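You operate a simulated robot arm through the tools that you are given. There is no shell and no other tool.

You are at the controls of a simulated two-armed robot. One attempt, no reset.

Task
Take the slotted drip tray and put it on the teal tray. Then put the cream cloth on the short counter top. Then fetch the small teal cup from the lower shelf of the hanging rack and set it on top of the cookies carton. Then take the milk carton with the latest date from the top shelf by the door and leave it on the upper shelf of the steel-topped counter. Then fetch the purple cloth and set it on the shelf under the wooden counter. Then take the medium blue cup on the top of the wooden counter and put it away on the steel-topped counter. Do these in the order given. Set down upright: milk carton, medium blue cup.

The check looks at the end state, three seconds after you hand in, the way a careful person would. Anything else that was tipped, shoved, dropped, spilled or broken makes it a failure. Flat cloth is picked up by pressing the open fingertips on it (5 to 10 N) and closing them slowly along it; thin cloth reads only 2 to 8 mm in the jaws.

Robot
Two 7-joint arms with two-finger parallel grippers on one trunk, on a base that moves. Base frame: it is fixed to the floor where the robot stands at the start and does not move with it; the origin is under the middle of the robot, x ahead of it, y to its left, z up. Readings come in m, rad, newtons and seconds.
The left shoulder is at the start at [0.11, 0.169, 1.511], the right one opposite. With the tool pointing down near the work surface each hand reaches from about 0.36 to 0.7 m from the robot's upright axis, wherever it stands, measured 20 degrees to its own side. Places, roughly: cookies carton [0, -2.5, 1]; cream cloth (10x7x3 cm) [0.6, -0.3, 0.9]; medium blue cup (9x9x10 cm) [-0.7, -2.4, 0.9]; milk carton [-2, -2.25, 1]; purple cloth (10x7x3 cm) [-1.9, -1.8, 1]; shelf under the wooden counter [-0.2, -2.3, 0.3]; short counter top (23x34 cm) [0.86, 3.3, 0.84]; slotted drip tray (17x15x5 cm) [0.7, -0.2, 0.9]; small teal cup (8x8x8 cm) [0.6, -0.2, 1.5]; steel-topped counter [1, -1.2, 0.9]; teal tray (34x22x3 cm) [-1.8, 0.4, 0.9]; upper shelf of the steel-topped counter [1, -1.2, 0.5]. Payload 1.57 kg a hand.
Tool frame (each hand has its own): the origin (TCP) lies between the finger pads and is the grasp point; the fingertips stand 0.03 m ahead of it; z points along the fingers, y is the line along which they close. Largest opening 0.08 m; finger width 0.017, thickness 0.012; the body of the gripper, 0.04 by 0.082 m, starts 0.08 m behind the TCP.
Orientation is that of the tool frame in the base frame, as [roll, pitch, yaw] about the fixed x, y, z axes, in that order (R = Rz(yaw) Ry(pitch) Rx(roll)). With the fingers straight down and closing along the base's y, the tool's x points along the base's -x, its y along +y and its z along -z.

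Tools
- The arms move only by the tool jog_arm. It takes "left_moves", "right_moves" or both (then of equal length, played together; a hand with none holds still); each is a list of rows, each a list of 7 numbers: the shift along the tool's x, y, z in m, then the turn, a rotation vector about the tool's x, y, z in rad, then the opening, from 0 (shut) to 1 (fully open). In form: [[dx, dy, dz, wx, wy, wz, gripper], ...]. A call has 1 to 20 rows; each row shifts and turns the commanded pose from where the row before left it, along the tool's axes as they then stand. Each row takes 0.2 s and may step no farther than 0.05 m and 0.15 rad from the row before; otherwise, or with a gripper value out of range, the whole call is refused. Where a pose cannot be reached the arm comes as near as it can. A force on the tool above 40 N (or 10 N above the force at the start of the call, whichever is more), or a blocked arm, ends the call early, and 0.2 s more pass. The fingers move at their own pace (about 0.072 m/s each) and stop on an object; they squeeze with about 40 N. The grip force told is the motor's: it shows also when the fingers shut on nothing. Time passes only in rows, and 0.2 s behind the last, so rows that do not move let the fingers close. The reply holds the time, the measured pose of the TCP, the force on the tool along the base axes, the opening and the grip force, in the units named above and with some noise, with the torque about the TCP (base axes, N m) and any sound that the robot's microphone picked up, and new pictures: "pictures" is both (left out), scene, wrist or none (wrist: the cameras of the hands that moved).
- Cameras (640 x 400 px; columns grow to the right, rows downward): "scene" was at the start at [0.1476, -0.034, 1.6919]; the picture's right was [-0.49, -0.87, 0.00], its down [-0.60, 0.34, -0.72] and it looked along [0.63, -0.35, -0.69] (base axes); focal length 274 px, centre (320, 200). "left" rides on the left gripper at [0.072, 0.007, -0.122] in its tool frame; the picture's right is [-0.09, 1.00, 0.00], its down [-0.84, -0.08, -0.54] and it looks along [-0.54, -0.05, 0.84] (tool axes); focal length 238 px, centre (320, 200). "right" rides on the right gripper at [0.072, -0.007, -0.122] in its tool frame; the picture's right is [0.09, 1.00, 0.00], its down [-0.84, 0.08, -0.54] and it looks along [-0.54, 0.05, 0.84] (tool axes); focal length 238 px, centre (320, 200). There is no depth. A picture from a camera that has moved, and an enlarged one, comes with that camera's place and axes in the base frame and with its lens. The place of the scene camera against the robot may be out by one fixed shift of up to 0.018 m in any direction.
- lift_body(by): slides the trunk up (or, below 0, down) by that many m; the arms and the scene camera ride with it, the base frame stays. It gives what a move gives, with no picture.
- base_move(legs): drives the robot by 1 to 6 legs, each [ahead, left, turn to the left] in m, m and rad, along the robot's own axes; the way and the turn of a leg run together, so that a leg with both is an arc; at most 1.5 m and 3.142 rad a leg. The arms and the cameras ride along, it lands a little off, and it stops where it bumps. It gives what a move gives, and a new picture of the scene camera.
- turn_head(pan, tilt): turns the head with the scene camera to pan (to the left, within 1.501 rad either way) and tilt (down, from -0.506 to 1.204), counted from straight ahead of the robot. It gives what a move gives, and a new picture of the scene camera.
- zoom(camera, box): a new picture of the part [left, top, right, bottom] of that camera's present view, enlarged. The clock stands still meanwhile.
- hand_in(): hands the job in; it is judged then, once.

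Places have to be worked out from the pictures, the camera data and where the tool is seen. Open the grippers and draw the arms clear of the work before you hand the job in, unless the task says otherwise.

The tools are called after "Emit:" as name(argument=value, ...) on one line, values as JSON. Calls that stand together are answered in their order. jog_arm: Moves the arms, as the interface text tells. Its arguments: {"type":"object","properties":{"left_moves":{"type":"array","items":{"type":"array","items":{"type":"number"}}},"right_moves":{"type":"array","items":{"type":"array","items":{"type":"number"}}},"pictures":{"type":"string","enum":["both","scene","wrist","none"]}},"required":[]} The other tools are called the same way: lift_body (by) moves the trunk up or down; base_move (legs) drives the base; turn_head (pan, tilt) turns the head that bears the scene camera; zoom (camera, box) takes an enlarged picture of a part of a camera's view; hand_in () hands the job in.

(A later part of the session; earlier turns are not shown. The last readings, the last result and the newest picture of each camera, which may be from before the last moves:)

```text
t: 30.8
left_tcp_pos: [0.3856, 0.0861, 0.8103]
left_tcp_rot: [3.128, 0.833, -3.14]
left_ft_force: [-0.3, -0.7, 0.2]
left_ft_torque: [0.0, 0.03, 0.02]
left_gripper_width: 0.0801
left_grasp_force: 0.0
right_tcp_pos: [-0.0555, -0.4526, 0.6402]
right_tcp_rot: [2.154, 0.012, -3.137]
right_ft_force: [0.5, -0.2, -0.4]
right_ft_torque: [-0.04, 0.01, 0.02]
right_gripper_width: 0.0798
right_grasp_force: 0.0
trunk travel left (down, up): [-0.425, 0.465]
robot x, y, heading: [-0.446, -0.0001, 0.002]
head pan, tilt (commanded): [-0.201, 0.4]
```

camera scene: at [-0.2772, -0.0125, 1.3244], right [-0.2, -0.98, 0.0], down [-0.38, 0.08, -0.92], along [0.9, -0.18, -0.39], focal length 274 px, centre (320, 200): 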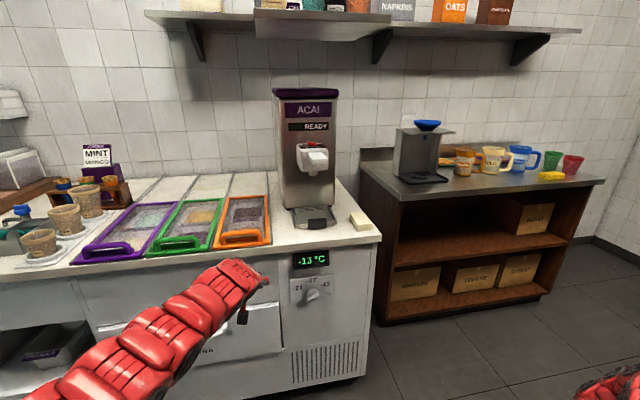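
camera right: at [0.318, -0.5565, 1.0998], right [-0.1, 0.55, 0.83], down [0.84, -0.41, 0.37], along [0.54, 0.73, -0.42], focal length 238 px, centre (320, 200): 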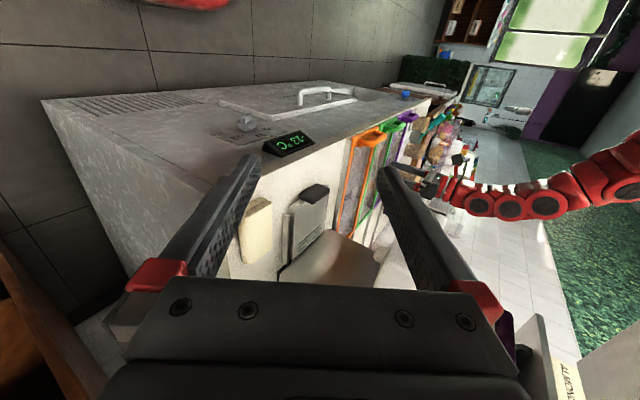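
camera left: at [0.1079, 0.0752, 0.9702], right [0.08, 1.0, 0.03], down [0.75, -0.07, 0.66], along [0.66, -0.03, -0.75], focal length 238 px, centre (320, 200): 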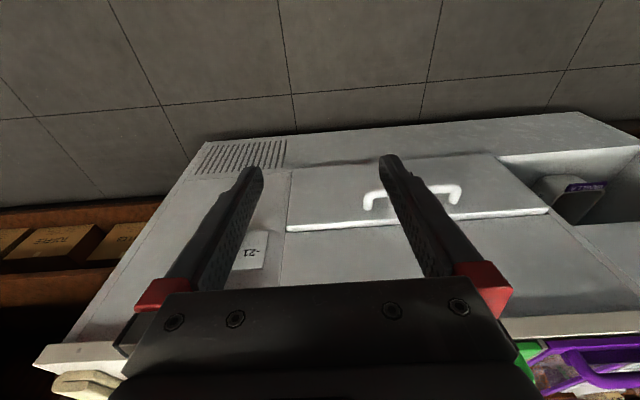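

Sideways and vertical moves work, but inward ones are blocked. I'll look at the left arm's actual shape with the head camera.

Emit:
turn_head(pan=0.5, tilt=0.9)

Emit:
jog_arm(left_moves=[[-0.0268, 0, 0.0296, 0, 0, 0, 1]], pictures="none")

```text
t: 31.9
left_tcp_pos: [0.3863, 0.0874, 0.8104]
left_tcp_rot: [3.128, 0.835, -3.14]
left_ft_force: [0.1, -0.7, 0.4]
left_ft_torque: [0.01, 0.01, -0.01]
left_gripper_width: 0.0797
left_grasp_force: 0.1
right_tcp_pos: [-0.0542, -0.4529, 0.6399]
right_tcp_rot: [2.154, 0.009, -3.136]
right_ft_force: [0.7, -0.6, 0.0]
right_ft_torque: [0.03, 0.02, 0.0]
right_gripper_width: 0.0802
right_grasp_force: 0.0
trunk travel left (down, up): [-0.425, 0.465]
robot x, y, heading: [-0.445, -0.0068, 0.005]
head pan, tilt (commanded): [0.499, 0.901]
camera scene: at [-0.3022, 0.0421, 1.2815], right [0.48, -0.88, 0.0], down [-0.69, -0.38, -0.62], along [0.54, 0.3, -0.78], focal length 274 px, centre (320, 200)
```

scene: 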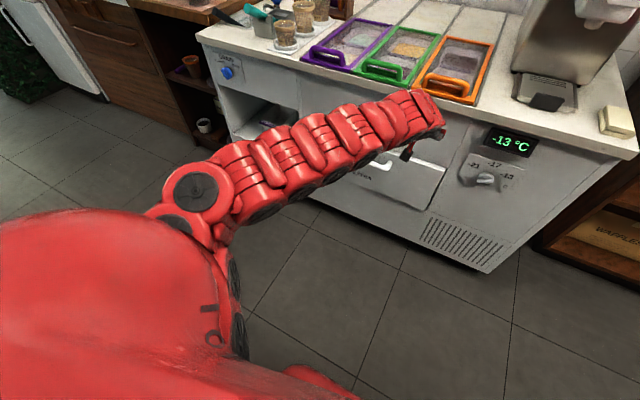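

```text
t: 32.3
left_tcp_pos: [0.4234, 0.088, 0.8088]
left_tcp_rot: [3.127, 0.832, -3.139]
left_ft_force: [-0.3, -0.3, -0.1]
left_ft_torque: [-0.01, 0.04, 0.01]
left_gripper_width: 0.0799
left_grasp_force: 0.0
right_tcp_pos: [-0.0523, -0.4527, 0.638]
right_tcp_rot: [2.155, 0.009, -3.134]
right_ft_force: [1.1, 0.5, -0.1]
right_ft_torque: [0.01, 0.05, 0.0]
right_gripper_width: 0.0799
right_grasp_force: 0.0
trunk travel left (down, up): [-0.425, 0.465]
robot x, y, heading: [-0.4454, -0.0011, 0.007]
head pan, tilt (commanded): [0.499, 0.901]
```

The arm is not at full stretch: it can move outward but not inward, so some joint limit holds it, and I'll work from this longer reach. Before choosing a grip for the drip tray I want to see the teal tray, so I'll back off and turn left to look around.

Emit:
base_move(legs=[[-0.2, 0, 0], [0, 0, 1.57]])

Emit:
turn_head(pan=1.1, tilt=0.4)

```text
t: 37.7
left_tcp_pos: [-0.7232, 0.8665, 0.8105]
left_tcp_rot: [3.129, 0.835, -1.583]
left_ft_force: [0.2, -0.1, 0.1]
left_ft_torque: [0.02, 0.0, 0.01]
left_gripper_width: 0.08
left_grasp_force: 0.0
right_tcp_pos: [-0.1893, 0.3821, 0.6389]
right_tcp_rot: [2.154, 0.007, -1.577]
right_ft_force: [-0.2, -0.6, 0.0]
right_ft_torque: [-0.02, -0.03, 0.02]
right_gripper_width: 0.0799
right_grasp_force: 0.1
trunk travel left (down, up): [-0.425, 0.465]
robot x, y, heading: [-0.652, -0.0043, 1.56]
head pan, tilt (commanded): [0.499, 0.901]
camera scene: at [-0.6853, 0.1516, 1.2814], right [0.88, 0.47, 0.0], down [0.37, -0.69, -0.62], along [-0.29, 0.55, -0.78], focal length 274 px, centre (320, 200)
```

scene: 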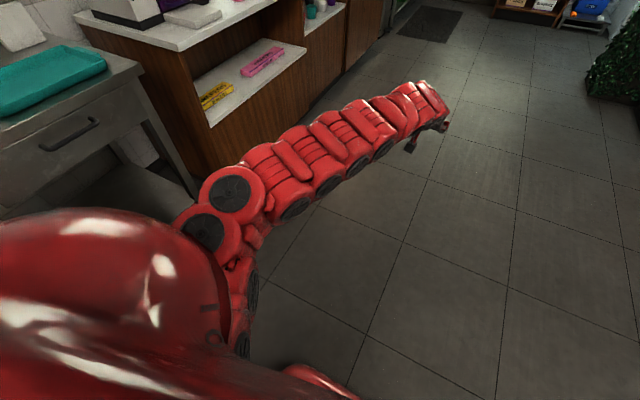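

```text
t: 38.7
left_tcp_pos: [-0.724, 0.8662, 0.8107]
left_tcp_rot: [3.128, 0.834, -1.584]
left_ft_force: [0.1, -0.3, 0.3]
left_ft_torque: [0.03, 0.05, -0.03]
left_gripper_width: 0.0801
left_grasp_force: 0.0
right_tcp_pos: [-0.1893, 0.3814, 0.638]
right_tcp_rot: [2.153, 0.009, -1.578]
right_ft_force: [0.6, -0.3, -0.3]
right_ft_torque: [0.0, 0.01, 0.01]
right_gripper_width: 0.0797
right_grasp_force: 0.0
trunk travel left (down, up): [-0.425, 0.465]
robot x, y, heading: [-0.6441, -0.0, 1.557]
head pan, tilt (commanded): [1.1, 0.4]
camera scene: at [-0.7317, 0.1278, 1.3244], right [0.46, 0.89, 0.0], down [0.35, -0.18, -0.92], along [-0.82, 0.43, -0.39], focal length 274 px, centre (320, 200)
```

scene: 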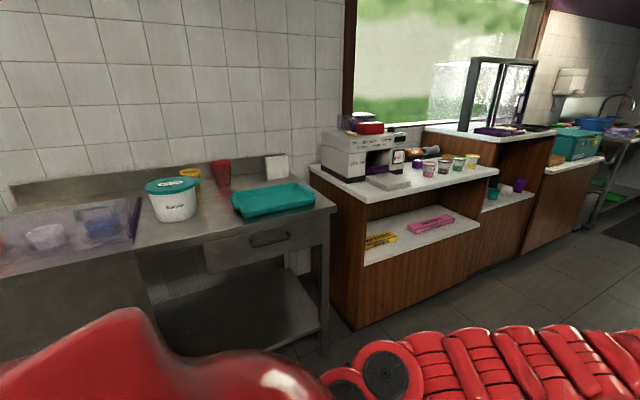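

Emit:
zoom(camera="scene", box=[120, 140, 340, 280])

Emit:
zoom(camera="scene", box=[310, 50, 640, 260])

Emit:
turn_head(pan=0.2, tilt=0.25)

```text
2.86 times, centred on (230, 210) of scene
camera zoom: at [-0.7317, 0.1278, 1.3244], right [0.46, 0.89, 0.0], down [0.35, -0.18, -0.92], along [-0.82, 0.43, -0.39], focal length 784 px, centre (577, 171)
```

zoom: 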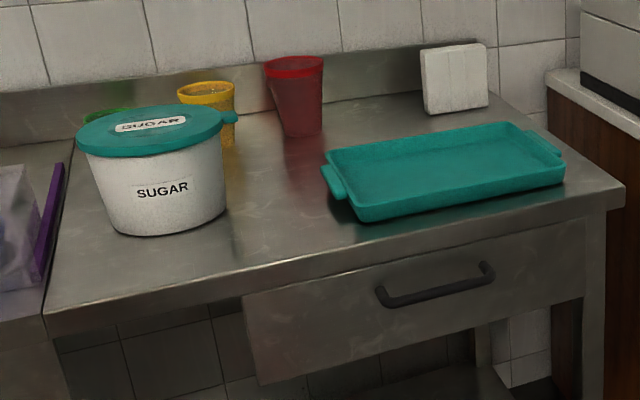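

```text
1.90 times, centred on (475, 155) of scene
camera zoom: at [-0.7317, 0.1278, 1.3244], right [0.46, 0.89, 0.0], down [0.35, -0.18, -0.92], along [-0.82, 0.43, -0.39], focal length 523 px, centre (25, 286)
```

zoom: 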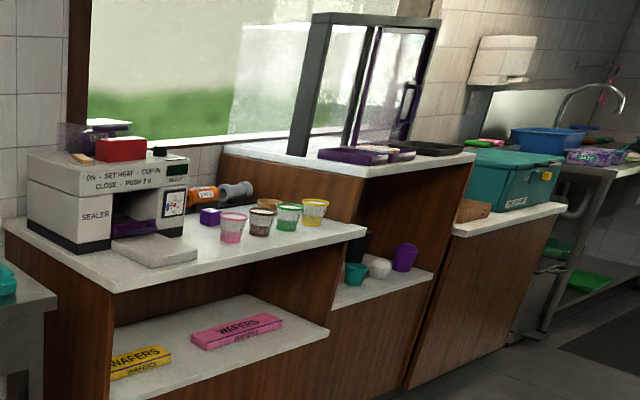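

```text
t: 39.9
left_tcp_pos: [-0.7221, 0.8654, 0.8099]
left_tcp_rot: [3.13, 0.834, -1.582]
left_ft_force: [-1.2, 1.1, 0.0]
left_ft_torque: [0.0, -0.02, -0.01]
left_gripper_width: 0.08
left_grasp_force: 0.0
right_tcp_pos: [-0.1908, 0.3821, 0.6391]
right_tcp_rot: [2.153, 0.011, -1.579]
right_ft_force: [-0.6, 0.2, -0.2]
right_ft_torque: [0.03, 0.04, -0.01]
right_gripper_width: 0.0802
right_grasp_force: 0.1
trunk travel left (down, up): [-0.425, 0.465]
robot x, y, heading: [-0.6496, -0.0033, 1.56]
head pan, tilt (commanded): [0.201, 0.25]
camera scene: at [-0.6675, 0.1766, 1.3384], right [0.98, 0.19, 0.0], down [0.05, -0.24, -0.97], along [-0.19, 0.95, -0.25], focal length 274 px, centre (320, 200)
```

scene: 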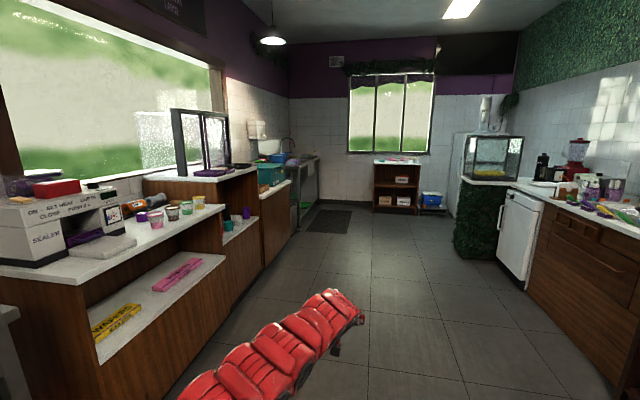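

The teal tray is an open tray with a low rim on the steel table. I'll zoom toward the far end to identify the short counter top, and look at the remaining places.

Emit:
zoom(camera="scene", box=[430, 110, 640, 240])

Emit:
turn_head(pan=-0.7, tilt=0.2)

Emit:
zoom(camera="scene", box=[60, 100, 300, 260])

```text
3.05 times, centred on (535, 175) of scene
camera zoom: at [-0.6675, 0.1766, 1.3384], right [0.98, 0.19, 0.0], down [0.05, -0.24, -0.97], along [-0.19, 0.95, -0.25], focal length 836 px, centre (-335, 276)
```

zoom: 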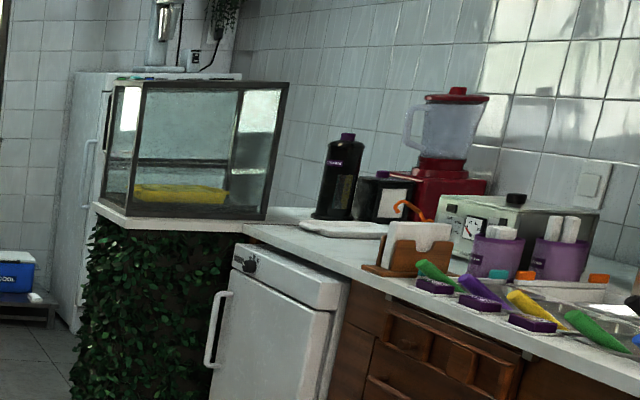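

```text
t: 41.1
left_tcp_pos: [-0.7235, 0.8669, 0.8101]
left_tcp_rot: [3.13, 0.835, -1.583]
left_ft_force: [1.2, 0.5, -0.7]
left_ft_torque: [0.01, 0.03, 0.0]
left_gripper_width: 0.0803
left_grasp_force: 0.0
right_tcp_pos: [-0.1904, 0.3823, 0.6392]
right_tcp_rot: [2.152, 0.009, -1.579]
right_ft_force: [0.4, -0.4, -0.4]
right_ft_torque: [-0.02, -0.02, 0.02]
right_gripper_width: 0.0797
right_grasp_force: 0.1
trunk travel left (down, up): [-0.425, 0.465]
robot x, y, heading: [-0.6442, 0.0013, 1.563]
head pan, tilt (commanded): [-0.7, 0.201]
camera scene: at [-0.589, 0.1558, 1.343], right [0.76, -0.65, 0.0], down [-0.13, -0.15, -0.98], along [0.64, 0.74, -0.2], focal length 274 px, centre (320, 200)
```

scene: 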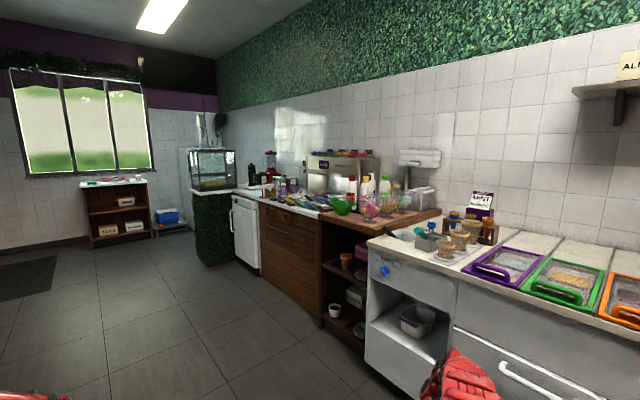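

```text
2.50 times, centred on (180, 180) of scene
camera zoom: at [-0.589, 0.1558, 1.343], right [0.76, -0.65, 0.0], down [-0.13, -0.15, -0.98], along [0.64, 0.74, -0.2], focal length 686 px, centre (670, 250)
```

zoom: 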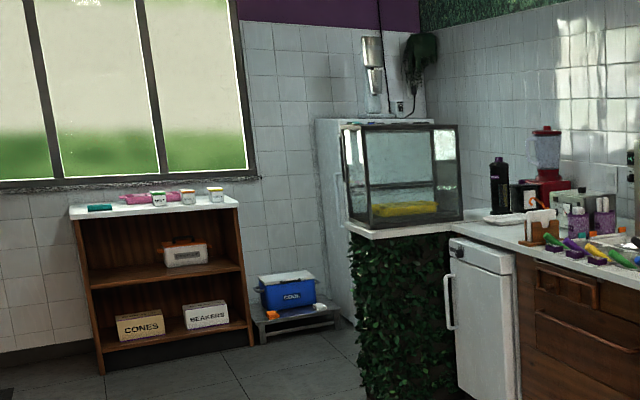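

I've seen enough: the short counter's free area is just right of the glass display. I'll turn back to face the freezer counter and shift right, so that the left hand lines up with the tray handle.

Emit:
base_move(legs=[[0, 0, -1.563], [0, -0.27, 0]])

Emit:
turn_head(pan=0.1, tilt=0.4)

```text
t: 46.8
left_tcp_pos: [0.2226, -0.1798, 0.8108]
left_tcp_rot: [3.129, 0.834, -3.137]
left_ft_force: [-0.5, -0.6, -0.3]
left_ft_torque: [0.04, -0.03, 0.01]
left_gripper_width: 0.0802
left_grasp_force: 0.0
right_tcp_pos: [-0.2528, -0.7219, 0.6385]
right_tcp_rot: [2.152, 0.007, -3.133]
right_ft_force: [1.4, 0.5, 0.3]
right_ft_torque: [0.01, 0.02, 0.03]
right_gripper_width: 0.08
right_grasp_force: 0.2
trunk travel left (down, up): [-0.425, 0.465]
robot x, y, heading: [-0.6428, -0.2741, 0.007]
head pan, tilt (commanded): [-0.7, 0.201]
camera scene: at [-0.4961, -0.3245, 1.3429], right [-0.64, -0.77, 0.0], down [-0.15, 0.13, -0.98], along [0.75, -0.63, -0.2], focal length 274 px, centre (320, 200)
```

scene: 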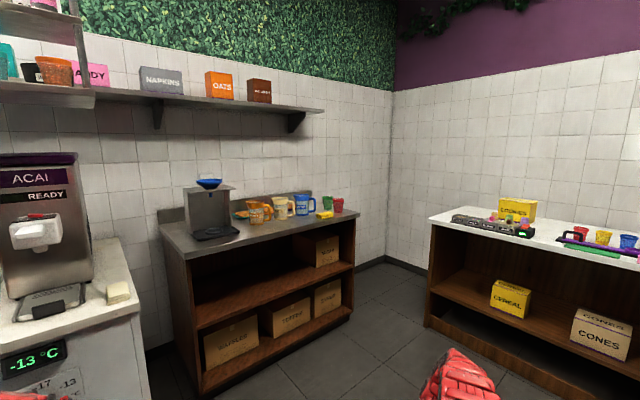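

```text
t: 47.9
left_tcp_pos: [0.2235, -0.1797, 0.8097]
left_tcp_rot: [3.129, 0.834, -3.14]
left_ft_force: [0.1, -0.8, -0.3]
left_ft_torque: [-0.02, 0.0, 0.02]
left_gripper_width: 0.0797
left_grasp_force: 0.1
right_tcp_pos: [-0.2523, -0.7218, 0.6396]
right_tcp_rot: [2.153, 0.01, -3.133]
right_ft_force: [0.5, -0.8, -0.3]
right_ft_torque: [0.02, -0.03, -0.01]
right_gripper_width: 0.0798
right_grasp_force: 0.1
trunk travel left (down, up): [-0.425, 0.465]
robot x, y, heading: [-0.6422, -0.2722, 0.007]
head pan, tilt (commanded): [0.099, 0.4]
camera scene: at [-0.4757, -0.2543, 1.3245], right [0.11, -0.99, 0.0], down [-0.39, -0.04, -0.92], along [0.92, 0.1, -0.39], focal length 274 px, centre (320, 200)
```

scene: 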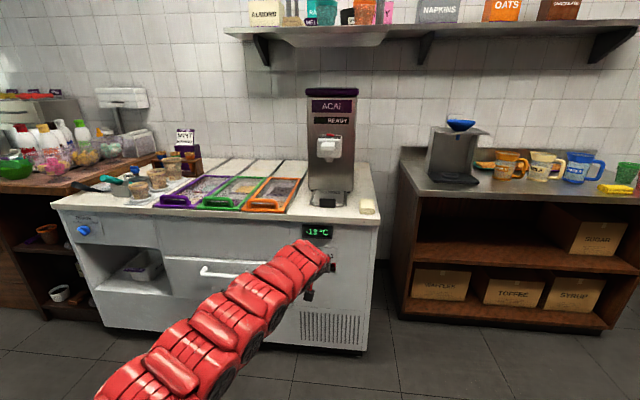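

Lined up in y at about −0.18. Now I'll set the pitch to about 0.5 and raise the left hand, closing the fingers so that they can hook behind the handle.

Emit:
jog_arm(left_moves=[[0, 0, 0, 0, 0.11, 0, 1], [0, 0, 0, 0, 0.11, 0, 1], [0, 0, 0, 0, 0.11, 0, 1], [-0.018, 0, -0.033, 0, 0, 0, 1], [-0.018, 0, -0.033, 0, 0, 0, 1], [-0.018, 0, -0.033, 0, 0, 0, 0.5], [-0.018, 0, -0.033, 0, 0, 0, 0]], pictures="both")

```text
t: 49.5
left_tcp_pos: [0.1899, -0.1811, 0.9437]
left_tcp_rot: [3.134, 0.616, -3.134]
left_ft_force: [0.2, 0.6, 0.4]
left_ft_torque: [0.03, -0.01, -0.01]
left_gripper_width: 0.0001
left_grasp_force: 0.0
left hand out of reach, approached as far as the arm can: row 3, 7
right_tcp_pos: [-0.2535, -0.7209, 0.6404]
right_tcp_rot: [2.155, 0.009, -3.134]
right_ft_force: [-0.3, 0.2, -0.7]
right_ft_torque: [-0.02, 0.01, 0.0]
right_gripper_width: 0.0798
right_grasp_force: 0.0
trunk travel left (down, up): [-0.425, 0.465]
robot x, y, heading: [-0.6455, -0.271, 0.007]
head pan, tilt (commanded): [0.099, 0.4]
camera scene: at [-0.4761, -0.2536, 1.3245], right [0.11, -0.99, 0.0], down [-0.39, -0.04, -0.92], along [0.92, 0.1, -0.39], focal length 274 px, centre (320, 200)
camera left: at [0.0612, -0.1758, 1.0024], right [0.06, 1.0, 0.06], down [0.37, -0.08, 0.93], along [0.93, -0.04, -0.38], focal length 238 px, centre (320, 200)
```

scene: 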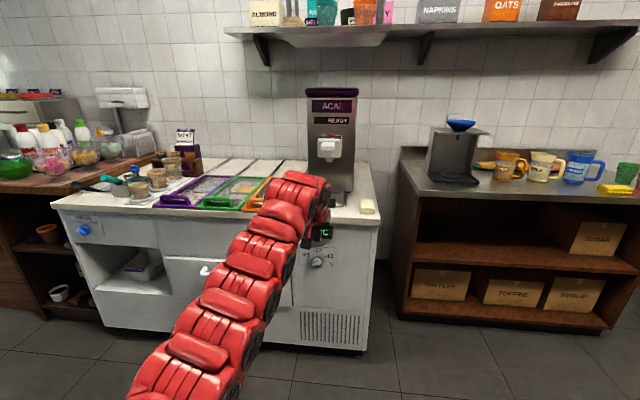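
left: 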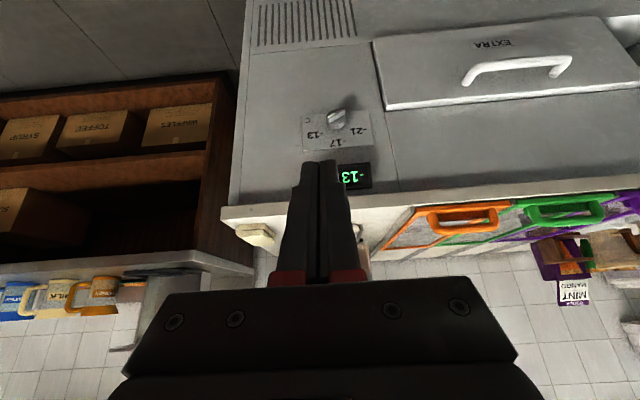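

The hand is at x 0.19, z 0.944 with fingers closed. I'll drive forward 0.36 m so that the fingertips come over the handle, staying below and in front of the spout.

Emit:
base_move(legs=[[0.36, 0, 0]])

Emit:
zoom(camera="scene", box=[240, 80, 480, 260])

Emit:
zoom(camera="left", box=[160, 0, 480, 280])

```text
t: 51.8
left_tcp_pos: [0.5517, -0.176, 0.9439]
left_tcp_rot: [3.133, 0.616, -3.134]
left_ft_force: [0.5, -0.6, 0.3]
left_ft_torque: [0.01, -0.02, 0.01]
left_gripper_width: 0.0
left_grasp_force: 20.9
right_tcp_pos: [0.1063, -0.7187, 0.6374]
right_tcp_rot: [2.155, 0.008, -3.133]
right_ft_force: [-0.1, -0.8, -0.4]
right_ft_torque: [-0.01, 0.04, 0.04]
right_gripper_width: 0.0799
right_grasp_force: 0.1
trunk travel left (down, up): [-0.425, 0.465]
robot x, y, heading: [-0.2851, -0.2692, 0.009]
head pan, tilt (commanded): [0.099, 0.4]
camera scene: at [-0.1155, -0.2516, 1.3243], right [0.11, -0.99, 0.0], down [-0.39, -0.04, -0.92], along [0.92, 0.1, -0.39], focal length 274 px, centre (320, 200)
```

scene: 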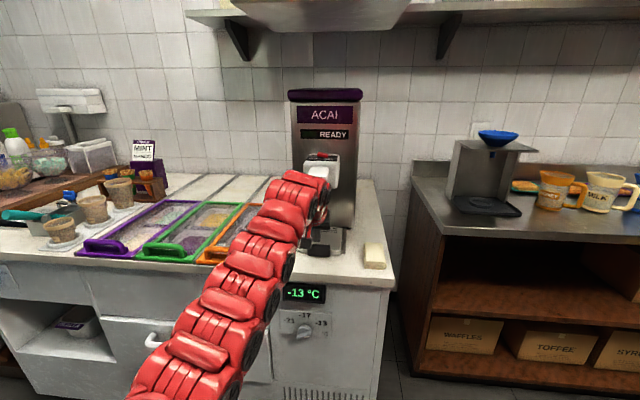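

```text
2.22 times, centred on (360, 170) of scene
camera zoom: at [-0.1155, -0.2516, 1.3243], right [0.11, -0.99, 0.0], down [-0.39, -0.04, -0.92], along [0.92, 0.1, -0.39], focal length 610 px, centre (231, 267)
```

zoom: 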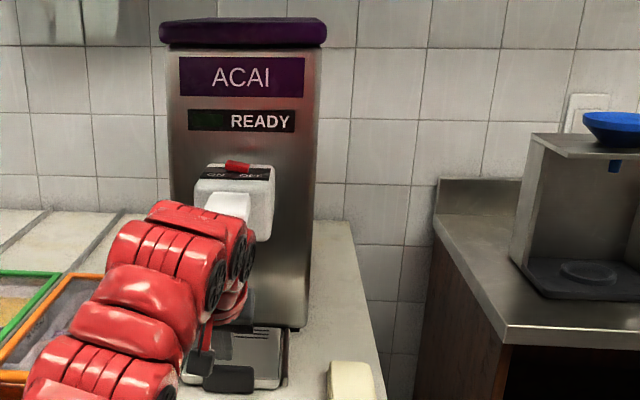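

```text
1.43 times, centred on (320, 140) of left
camera zoom: at [0.4217, -0.1727, 1.0014], right [0.06, 1.0, 0.06], down [0.37, -0.08, 0.92], along [0.93, -0.04, -0.38], focal length 340 px, centre (320, 286)
```

zoom: 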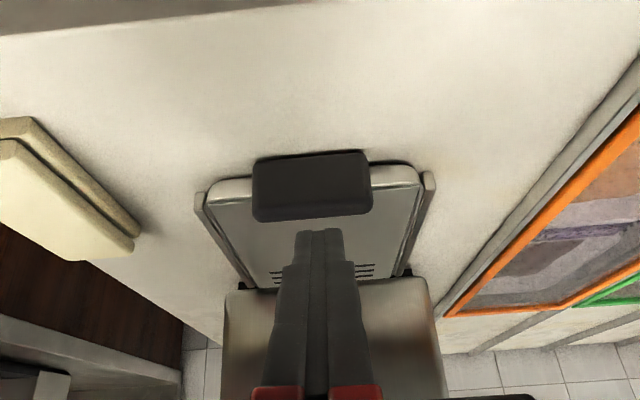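

The wrist camera shows the handle centred at y ≈ −0.179, spanning x ≈ 0.588 to 0.605, and the fingertips just in front and above. I'll lower slightly, then move forward so that the closed tips come over the plate behind the handle.

Emit:
jog_arm(left_moves=[[0.0127, 0, 0.018, 0, 0, 0, 0], [-0.0228, -0.001, 0.0162, 0, 0, 0, 0], [-0.0228, -0.001, 0.0162, 0, 0, 0, 0]], pictures="both")

Emit:
zoom(camera="left", box=[160, 0, 480, 280])

```text
t: 52.6
left_tcp_pos: [0.5657, -0.1798, 0.9191]
left_tcp_rot: [3.133, 0.617, -3.136]
left_ft_force: [0.4, 0.0, 4.8]
left_ft_torque: [-0.03, -0.03, -0.04]
left_gripper_width: 0.0001
left_grasp_force: 20.8
left hand out of reach, approached as far as the arm can: row 2, 3
right_tcp_pos: [0.1059, -0.7188, 0.6384]
right_tcp_rot: [2.153, 0.011, -3.134]
right_ft_force: [1.0, 0.1, 0.6]
right_ft_torque: [0.0, -0.03, 0.02]
right_gripper_width: 0.08
right_grasp_force: 0.1
trunk travel left (down, up): [-0.425, 0.465]
robot x, y, heading: [-0.2831, -0.2664, 0.007]
head pan, tilt (commanded): [0.099, 0.4]
camera scene: at [-0.117, -0.251, 1.3247], right [0.11, -0.99, 0.0], down [-0.39, -0.04, -0.92], along [0.92, 0.1, -0.39], focal length 274 px, centre (320, 200)
camera left: at [0.4373, -0.1763, 0.9771], right [0.06, 1.0, 0.06], down [0.37, -0.08, 0.93], along [0.93, -0.04, -0.37], focal length 238 px, centre (320, 200)
```

scene: 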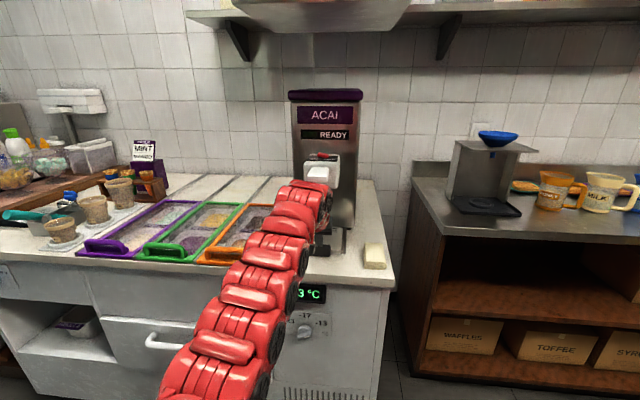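
left: 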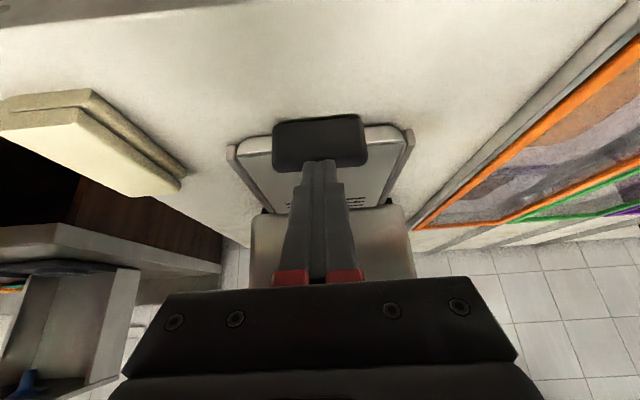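

```text
1.43 times, centred on (320, 140) of left
camera zoom: at [0.4373, -0.1763, 0.9771], right [0.06, 1.0, 0.06], down [0.37, -0.08, 0.93], along [0.93, -0.04, -0.37], focal length 340 px, centre (320, 286)
```

zoom: 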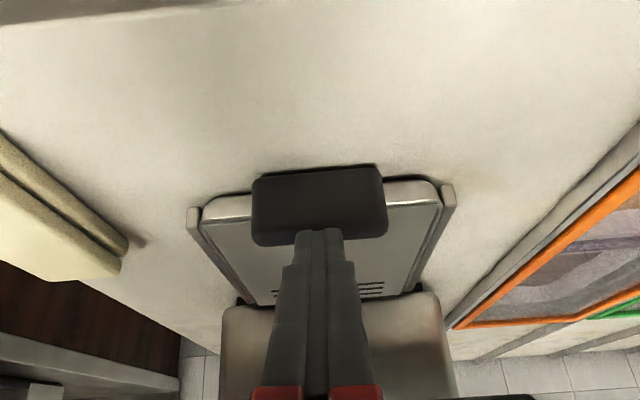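

The tips touched the handle's top (4.8 N), so the handle top is near z 0.89, and the arm is at a reach limit in this crouched stance. I'll back off, raise the trunk, and shift right, so the left hand works in its natural zone.

Emit:
jog_arm(left_moves=[[-0.015, 0, -0.025, 0, 0, 0, 0]], pictures="none")

Emit:
base_move(legs=[[-0.3, 0, 0], [0, -0.1, 0]])

Emit:
lift_body(by=0.3)

```text
t: 53.0
left_tcp_pos: [0.5592, -0.1809, 0.9374]
left_tcp_rot: [3.133, 0.615, -3.135]
left_ft_force: [-0.5, 0.9, 0.6]
left_ft_torque: [0.0, 0.0, -0.01]
left_gripper_width: 0.0001
left_grasp_force: 20.8
left hand out of reach, approached as far as the arm can: row 1
right_tcp_pos: [0.1065, -0.7185, 0.6401]
right_tcp_rot: [2.153, 0.01, -3.136]
right_ft_force: [0.3, 0.4, -0.4]
right_ft_torque: [-0.04, -0.01, 0.01]
right_gripper_width: 0.08
right_grasp_force: 0.1
trunk travel left (down, up): [-0.425, 0.465]
robot x, y, heading: [-0.2867, -0.2666, 0.005]
head pan, tilt (commanded): [0.099, 0.4]
```

```text
t: 55.8
left_tcp_pos: [0.2644, -0.2806, 0.9386]
left_tcp_rot: [3.129, 0.613, -3.134]
left_ft_force: [0.0, -0.3, 0.1]
left_ft_torque: [0.04, -0.02, 0.05]
left_gripper_width: 0.0
left_grasp_force: 21.4
right_tcp_pos: [-0.1869, -0.8183, 0.6377]
right_tcp_rot: [2.152, 0.007, -3.129]
right_ft_force: [0.2, 0.5, -0.7]
right_ft_torque: [0.03, 0.02, 0.04]
right_gripper_width: 0.0799
right_grasp_force: 0.1
trunk travel left (down, up): [-0.425, 0.465]
robot x, y, heading: [-0.5818, -0.3712, 0.006]
head pan, tilt (commanded): [0.099, 0.4]
camera scene: at [-0.4115, -0.3526, 1.3244], right [0.11, -0.99, 0.0], down [-0.39, -0.04, -0.92], along [0.92, 0.1, -0.39], focal length 274 px, centre (320, 200)
```

scene: 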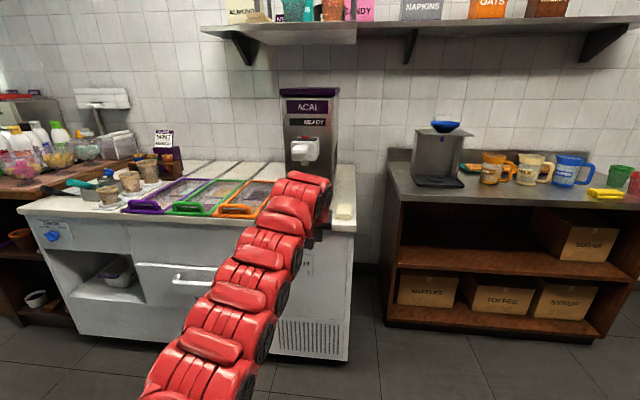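

```text
t: 58.8
left_tcp_pos: [0.2635, -0.2789, 1.2391]
left_tcp_rot: [3.131, 0.614, -3.132]
left_ft_force: [-0.5, 0.2, -0.3]
left_ft_torque: [0.0, 0.02, 0.0]
left_gripper_width: 0.0
left_grasp_force: 21.6
right_tcp_pos: [-0.1864, -0.8183, 0.9386]
right_tcp_rot: [2.154, 0.009, -3.13]
right_ft_force: [0.0, 0.3, -0.5]
right_ft_torque: [0.02, 0.02, 0.03]
right_gripper_width: 0.0799
right_grasp_force: 0.0
trunk travel left (down, up): [-0.725, 0.165]
robot x, y, heading: [-0.583, -0.3678, 0.014]
head pan, tilt (commanded): [0.099, 0.4]
```

Trunk is raised. Now I'll lower the left hand about 0.3 m in free air while shifting it left, to see whether it moves freely in this stance.

Emit:
jog_arm(left_moves=[[0.026, 0.015, 0.0367, 0, 0, 0, 0], [0.026, 0.015, 0.0367, 0, 0, 0, 0], [0.026, 0.015, 0.0367, 0, 0, 0, 0], [0.026, 0.015, 0.0367, 0, 0, 0, 0], [0.026, 0.015, 0.0367, 0, 0, 0, 0], [0.026, 0.015, 0.0367, 0, 0, 0, 0], [0.026, 0.015, 0.0367, 0, 0, 0, 0]], pictures="scene")

Emit:
jog_arm(left_moves=[[0.0326, 0, -0.0231, 0, 0, 0, 0], [0.0326, 0, -0.0231, 0, 0, 0, 0]], pictures="none")

```text
t: 60.4
left_tcp_pos: [0.2598, -0.1699, 0.9244]
left_tcp_rot: [3.131, 0.615, -3.131]
left_ft_force: [1.0, -0.1, 0.6]
left_ft_torque: [0.03, 0.02, -0.02]
left_gripper_width: 0.0
left_grasp_force: 20.8
right_tcp_pos: [-0.1859, -0.8174, 0.9379]
right_tcp_rot: [2.153, 0.008, -3.131]
right_ft_force: [0.0, -0.4, 0.6]
right_ft_torque: [0.03, -0.04, 0.0]
right_gripper_width: 0.0799
right_grasp_force: 0.1
trunk travel left (down, up): [-0.725, 0.165]
robot x, y, heading: [-0.5766, -0.3684, 0.011]
head pan, tilt (commanded): [0.099, 0.4]
camera scene: at [-0.4108, -0.3507, 1.6244], right [0.11, -0.99, 0.0], down [-0.39, -0.04, -0.92], along [0.92, 0.1, -0.39], focal length 274 px, centre (320, 200)
```

scene: 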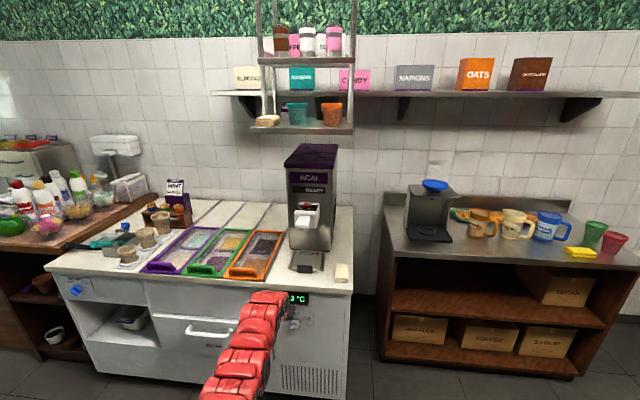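

```text
t: 61.0
left_tcp_pos: [0.1785, -0.1717, 0.9279]
left_tcp_rot: [3.131, 0.616, -3.131]
left_ft_force: [-0.1, 0.4, 0.1]
left_ft_torque: [-0.02, -0.01, 0.02]
left_gripper_width: 0.0
left_grasp_force: 21.8
right_tcp_pos: [-0.1873, -0.8177, 0.939]
right_tcp_rot: [2.153, 0.011, -3.13]
right_ft_force: [-0.5, -0.5, -1.0]
right_ft_torque: [0.01, 0.0, -0.04]
right_gripper_width: 0.0802
right_grasp_force: 0.0
trunk travel left (down, up): [-0.725, 0.165]
robot x, y, heading: [-0.5815, -0.3704, 0.011]
head pan, tilt (commanded): [0.099, 0.4]
```

In this stance the arm moves freely in all directions. I'll raise the closed fingers slightly and drive in so the tips come just in front of and above the handle.

Emit:
jog_arm(left_moves=[[-0.0087, -0.006, -0.0122, 0, 0, 0, 0]], pictures="none")

Emit:
base_move(legs=[[0.37, 0, 0]])

Emit:
zoom(camera="left", box=[160, 0, 480, 280])

```text
t: 61.4
left_tcp_pos: [0.1797, -0.1776, 0.9403]
left_tcp_rot: [3.131, 0.616, -3.132]
left_ft_force: [0.1, -0.6, 0.3]
left_ft_torque: [0.06, 0.0, 0.0]
left_gripper_width: 0.0
left_grasp_force: 21.2
right_tcp_pos: [-0.1885, -0.8179, 0.9397]
right_tcp_rot: [2.153, 0.01, -3.132]
right_ft_force: [-0.2, -0.5, -0.1]
right_ft_torque: [0.0, -0.04, -0.01]
right_gripper_width: 0.0802
right_grasp_force: 0.1
trunk travel left (down, up): [-0.725, 0.165]
robot x, y, heading: [-0.5824, -0.3704, 0.012]
head pan, tilt (commanded): [0.099, 0.4]
```

```text
t: 63.8
left_tcp_pos: [0.5519, -0.1781, 0.9396]
left_tcp_rot: [3.134, 0.613, -3.135]
left_ft_force: [0.4, -0.9, 0.2]
left_ft_torque: [0.01, -0.01, -0.02]
left_gripper_width: 0.0003
left_grasp_force: 21.2
right_tcp_pos: [0.1811, -0.817, 0.9383]
right_tcp_rot: [2.154, 0.009, -3.134]
right_ft_force: [0.5, 0.8, 0.7]
right_ft_torque: [-0.03, -0.02, 0.0]
right_gripper_width: 0.08
right_grasp_force: 0.0
trunk travel left (down, up): [-0.725, 0.165]
robot x, y, heading: [-0.2115, -0.3667, 0.008]
head pan, tilt (commanded): [0.099, 0.4]
camera scene: at [-0.0414, -0.3489, 1.6245], right [0.11, -0.99, 0.0], down [-0.39, -0.04, -0.92], along [0.92, 0.1, -0.39], focal length 274 px, centre (320, 200)
```

scene: 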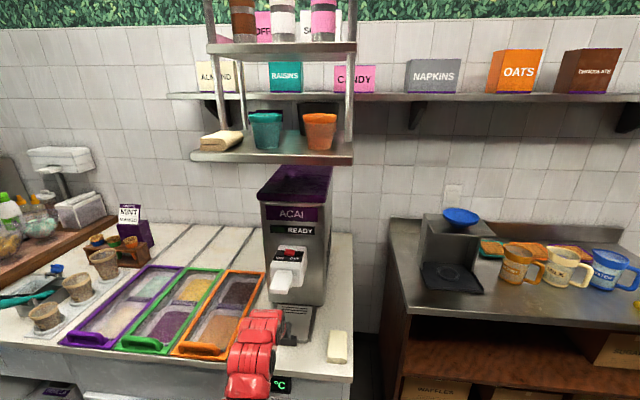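

```text
1.43 times, centred on (320, 140) of left
camera zoom: at [0.4221, -0.1735, 0.9987], right [0.06, 1.0, 0.06], down [0.37, -0.08, 0.92], along [0.93, -0.04, -0.38], focal length 340 px, centre (320, 286)
```

zoom: 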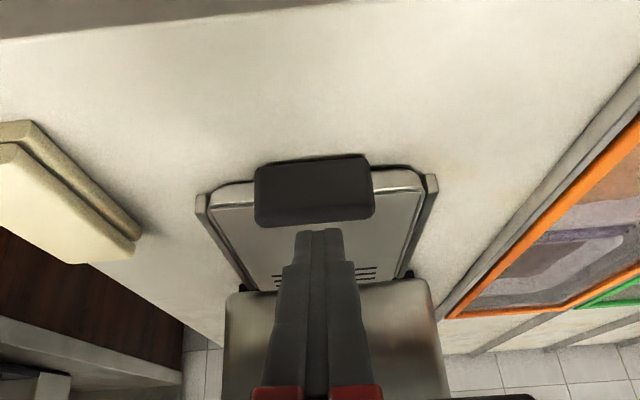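

The scene view is clear now: the spout is above and behind the hand. I'll lower slightly, then slide the tips forward over the handle.

Emit:
jog_arm(left_moves=[[0.006, 0, 0.0085, 0, 0, 0, 0], [-0.0225, 0, 0.0159, 0, 0, 0, 0], [-0.0225, 0, 0.0159, 0, 0, 0, 0]], pictures="both")

Emit:
zoom(camera="scene", box=[220, 220, 360, 400])

```text
t: 64.5
left_tcp_pos: [0.6065, -0.1784, 0.9301]
left_tcp_rot: [3.131, 0.614, -3.135]
left_ft_force: [0.2, 0.5, -0.3]
left_ft_torque: [-0.02, -0.01, 0.02]
left_gripper_width: 0.0
left_grasp_force: 20.9
right_tcp_pos: [0.1812, -0.8161, 0.9396]
right_tcp_rot: [2.155, 0.008, -3.135]
right_ft_force: [-1.1, 0.2, 0.5]
right_ft_torque: [0.02, 0.04, -0.01]
right_gripper_width: 0.0798
right_grasp_force: 0.1
trunk travel left (down, up): [-0.725, 0.165]
robot x, y, heading: [-0.2122, -0.3619, 0.01]
head pan, tilt (commanded): [0.099, 0.4]
camera scene: at [-0.0407, -0.3491, 1.6244], right [0.11, -0.99, 0.0], down [-0.39, -0.04, -0.92], along [0.92, 0.1, -0.39], focal length 274 px, centre (320, 200)
camera left: at [0.4777, -0.1733, 0.988], right [0.06, 1.0, 0.06], down [0.37, -0.08, 0.92], along [0.93, -0.04, -0.38], focal length 238 px, centre (320, 200)
```

scene: 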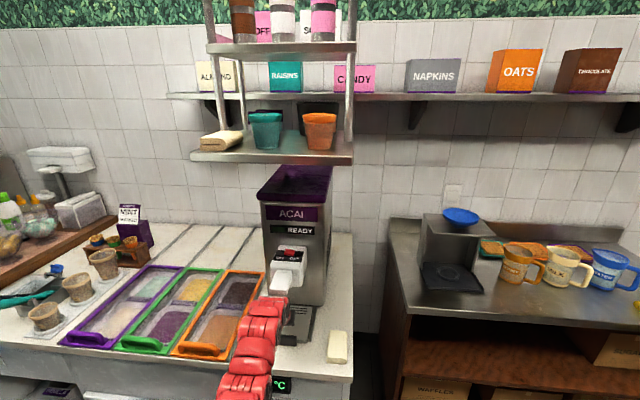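
left: 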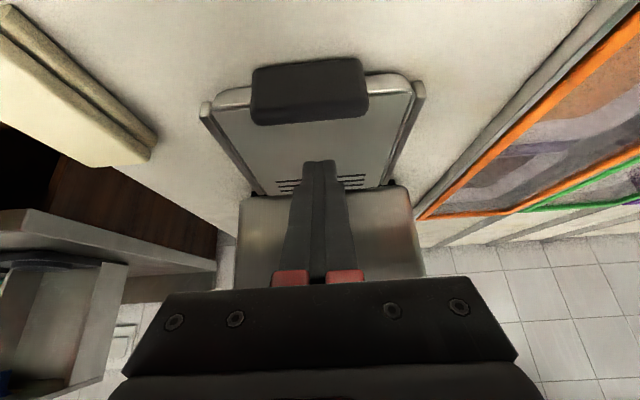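

```text
2.22 times, centred on (290, 310) of scene
camera zoom: at [-0.0407, -0.3491, 1.6244], right [0.11, -0.99, 0.0], down [-0.39, -0.04, -0.92], along [0.92, 0.1, -0.39], focal length 610 px, centre (387, -44)
```

zoom: 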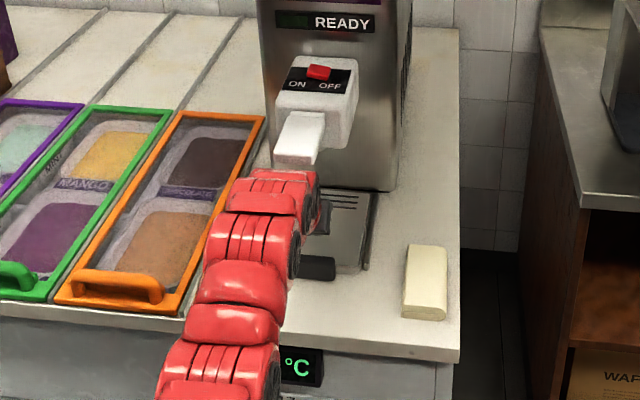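

The tips are past the handle, above the plate. I'll lower them 0.03 m so they sit behind the handle.

Emit:
jog_arm(left_moves=[[0.0087, 0, 0.0122, 0, 0, 0, 0], [0.0087, 0, 0.0122, 0, 0, 0, 0]], pictures="wrist")

```text
t: 65.2
left_tcp_pos: [0.6059, -0.179, 0.8993]
left_tcp_rot: [3.132, 0.616, -3.136]
left_ft_force: [0.4, -0.2, 0.9]
left_ft_torque: [-0.02, -0.01, 0.0]
left_gripper_width: 0.0
left_grasp_force: 21.5
right_tcp_pos: [0.1807, -0.8162, 0.9394]
right_tcp_rot: [2.154, 0.007, -3.134]
right_ft_force: [-0.6, -0.2, 0.2]
right_ft_torque: [-0.01, 0.0, -0.03]
right_gripper_width: 0.0799
right_grasp_force: 0.0
trunk travel left (down, up): [-0.725, 0.165]
robot x, y, heading: [-0.2109, -0.3651, 0.006]
head pan, tilt (commanded): [0.099, 0.4]
camera left: at [0.4774, -0.1735, 0.9586], right [0.06, 1.0, 0.06], down [0.37, -0.08, 0.93], along [0.93, -0.04, -0.37], focal length 238 px, centre (320, 200)
```

left: 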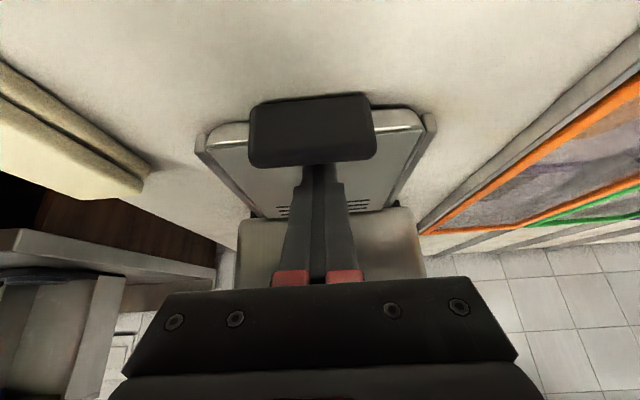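

The tips are hidden behind the handle with no contact force. I'll pull straight back in small steps.

Emit:
jog_arm(left_moves=[[0.0163, 0, -0.0116, 0, 0, 0, 0], [0.0163, 0, -0.0116, 0, 0, 0, 0], [0.0163, 0, -0.0116, 0, 0, 0, 0]], pictures="wrist")

```text
t: 66.0
left_tcp_pos: [0.5454, -0.1782, 0.9002]
left_tcp_rot: [3.132, 0.614, -3.137]
left_ft_force: [-0.1, 0.5, 7.5]
left_ft_torque: [0.0, 0.02, 0.02]
left_gripper_width: 0.0002
left_grasp_force: 21.0
right_tcp_pos: [0.1805, -0.8157, 0.9393]
right_tcp_rot: [2.153, 0.01, -3.134]
right_ft_force: [-0.7, 1.4, 0.3]
right_ft_torque: [-0.02, 0.01, 0.0]
right_gripper_width: 0.0801
right_grasp_force: 0.1
trunk travel left (down, up): [-0.725, 0.165]
robot x, y, heading: [-0.2103, -0.3655, 0.007]
head pan, tilt (commanded): [0.099, 0.4]
camera left: at [0.4162, -0.1739, 0.9587], right [0.06, 1.0, 0.06], down [0.37, -0.08, 0.92], along [0.93, -0.04, -0.38], focal length 238 px, centre (320, 200)
```

left: 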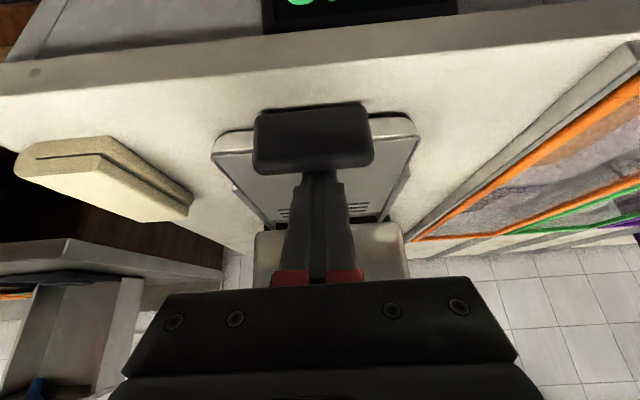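

The tray slides out with the hook. I'll continue pulling about 0.06 m.

Emit:
jog_arm(left_moves=[[0.0163, 0, -0.0116, 0, 0, 0, 0], [0.0163, 0, -0.0116, 0, 0, 0, 0], [0.0163, 0, -0.0116, 0, 0, 0, 0]], pictures="both")

Emit:
zoom(camera="scene", box=[220, 220, 360, 400])

```text
t: 66.8
left_tcp_pos: [0.4864, -0.1792, 0.9009]
left_tcp_rot: [3.131, 0.614, -3.136]
left_ft_force: [1.3, 0.3, 2.1]
left_ft_torque: [0.01, 0.01, 0.01]
left_gripper_width: 0.0003
left_grasp_force: 20.5
right_tcp_pos: [0.1815, -0.8162, 0.9396]
right_tcp_rot: [2.154, 0.011, -3.135]
right_ft_force: [-1.2, -0.3, 0.4]
right_ft_torque: [-0.01, 0.0, 0.01]
right_gripper_width: 0.0799
right_grasp_force: 0.1
trunk travel left (down, up): [-0.725, 0.165]
robot x, y, heading: [-0.2061, -0.3645, 0.004]
head pan, tilt (commanded): [0.099, 0.4]
camera scene: at [-0.0421, -0.349, 1.6245], right [0.11, -0.99, 0.0], down [-0.39, -0.04, -0.92], along [0.92, 0.1, -0.39], focal length 274 px, centre (320, 200)
camera left: at [0.3565, -0.1742, 0.9589], right [0.06, 1.0, 0.06], down [0.37, -0.08, 0.92], along [0.93, -0.04, -0.38], focal length 238 px, centre (320, 200)
```

scene: 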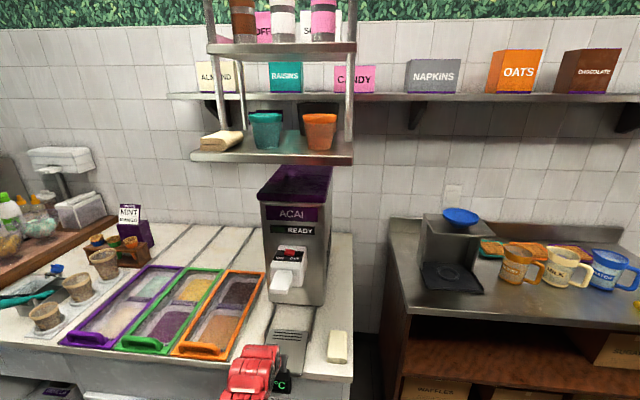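
left: 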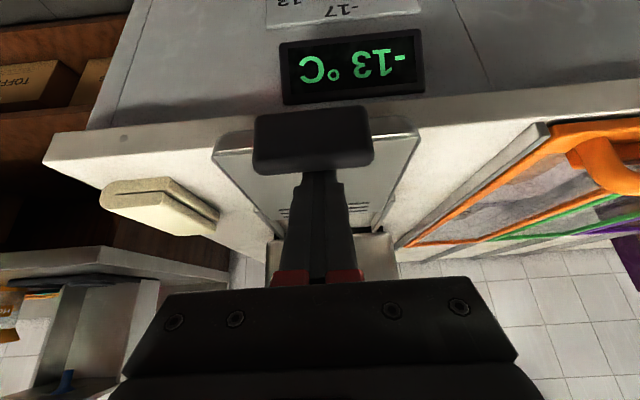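

```text
2.22 times, centred on (290, 310) of scene
camera zoom: at [-0.0421, -0.349, 1.6245], right [0.11, -0.99, 0.0], down [-0.39, -0.04, -0.92], along [0.92, 0.1, -0.39], focal length 610 px, centre (387, -44)
```

zoom: 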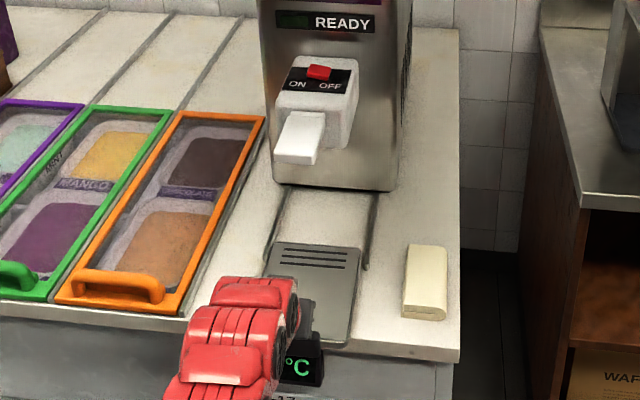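

The handle now hangs just off the counter's front edge. I'll pull 2.5 cm more, then lift the hand off and draw it back, ready to re-grip the handle from straight above.

Emit:
jog_arm(left_moves=[[0.0102, 0, -0.0072, 0, 0, 0, 0], [0.0102, 0, -0.0072, 0, 0, 0, 0], [-0.01, 0, 0.007, 0, 0, 0, 0], [-0.0231, 0, -0.0326, 0, 0, 0, 0], [-0.0231, 0, -0.0326, 0, 0, 0, 0], [0.0326, 0, -0.0231, 0, 0, 0, 0], [0.0326, 0, -0.0231, 0, 0, 0, 0], [0.0326, 0, -0.0231, 0, 0, 0, 0.5]], pictures="both")

```text
t: 68.5
left_tcp_pos: [0.3615, -0.1797, 0.9782]
left_tcp_rot: [3.131, 0.613, -3.135]
left_ft_force: [0.7, -0.6, -0.6]
left_ft_torque: [0.01, 0.04, 0.04]
left_gripper_width: 0.0401
left_grasp_force: 0.0
left hand out of reach, approached as far as the arm can: row 8
right_tcp_pos: [0.181, -0.8157, 0.94]
right_tcp_rot: [2.153, 0.01, -3.135]
right_ft_force: [0.1, 0.8, 0.7]
right_ft_torque: [0.02, -0.02, 0.0]
right_gripper_width: 0.0799
right_grasp_force: 0.0
trunk travel left (down, up): [-0.725, 0.165]
robot x, y, heading: [-0.2074, -0.3643, 0.006]
head pan, tilt (commanded): [0.099, 0.4]
camera scene: at [-0.0421, -0.3486, 1.6246], right [0.11, -0.99, 0.0], down [-0.39, -0.04, -0.92], along [0.92, 0.1, -0.39], focal length 274 px, centre (320, 200)
camera left: at [0.232, -0.1755, 1.037], right [0.06, 1.0, 0.06], down [0.37, -0.08, 0.92], along [0.93, -0.03, -0.38], focal length 238 px, centre (320, 200)
```

scene: 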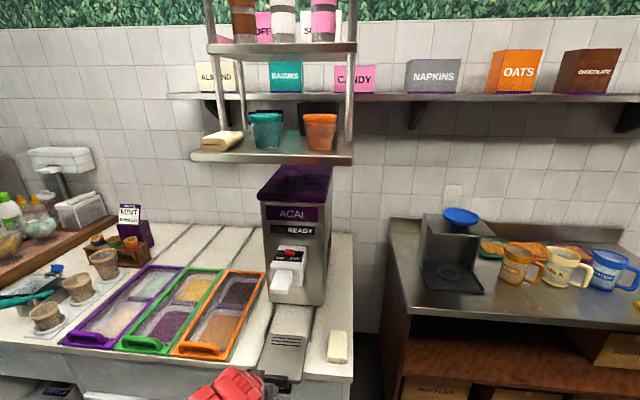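
left: 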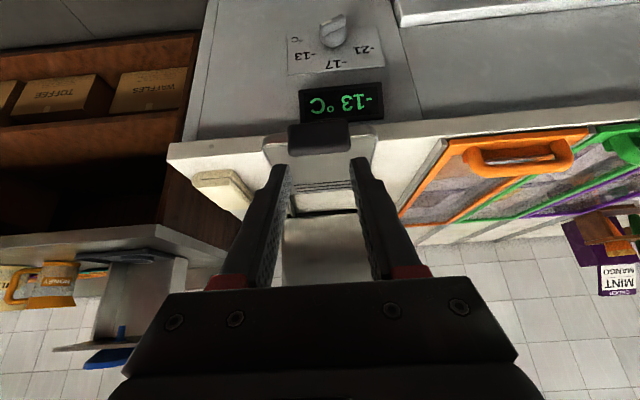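

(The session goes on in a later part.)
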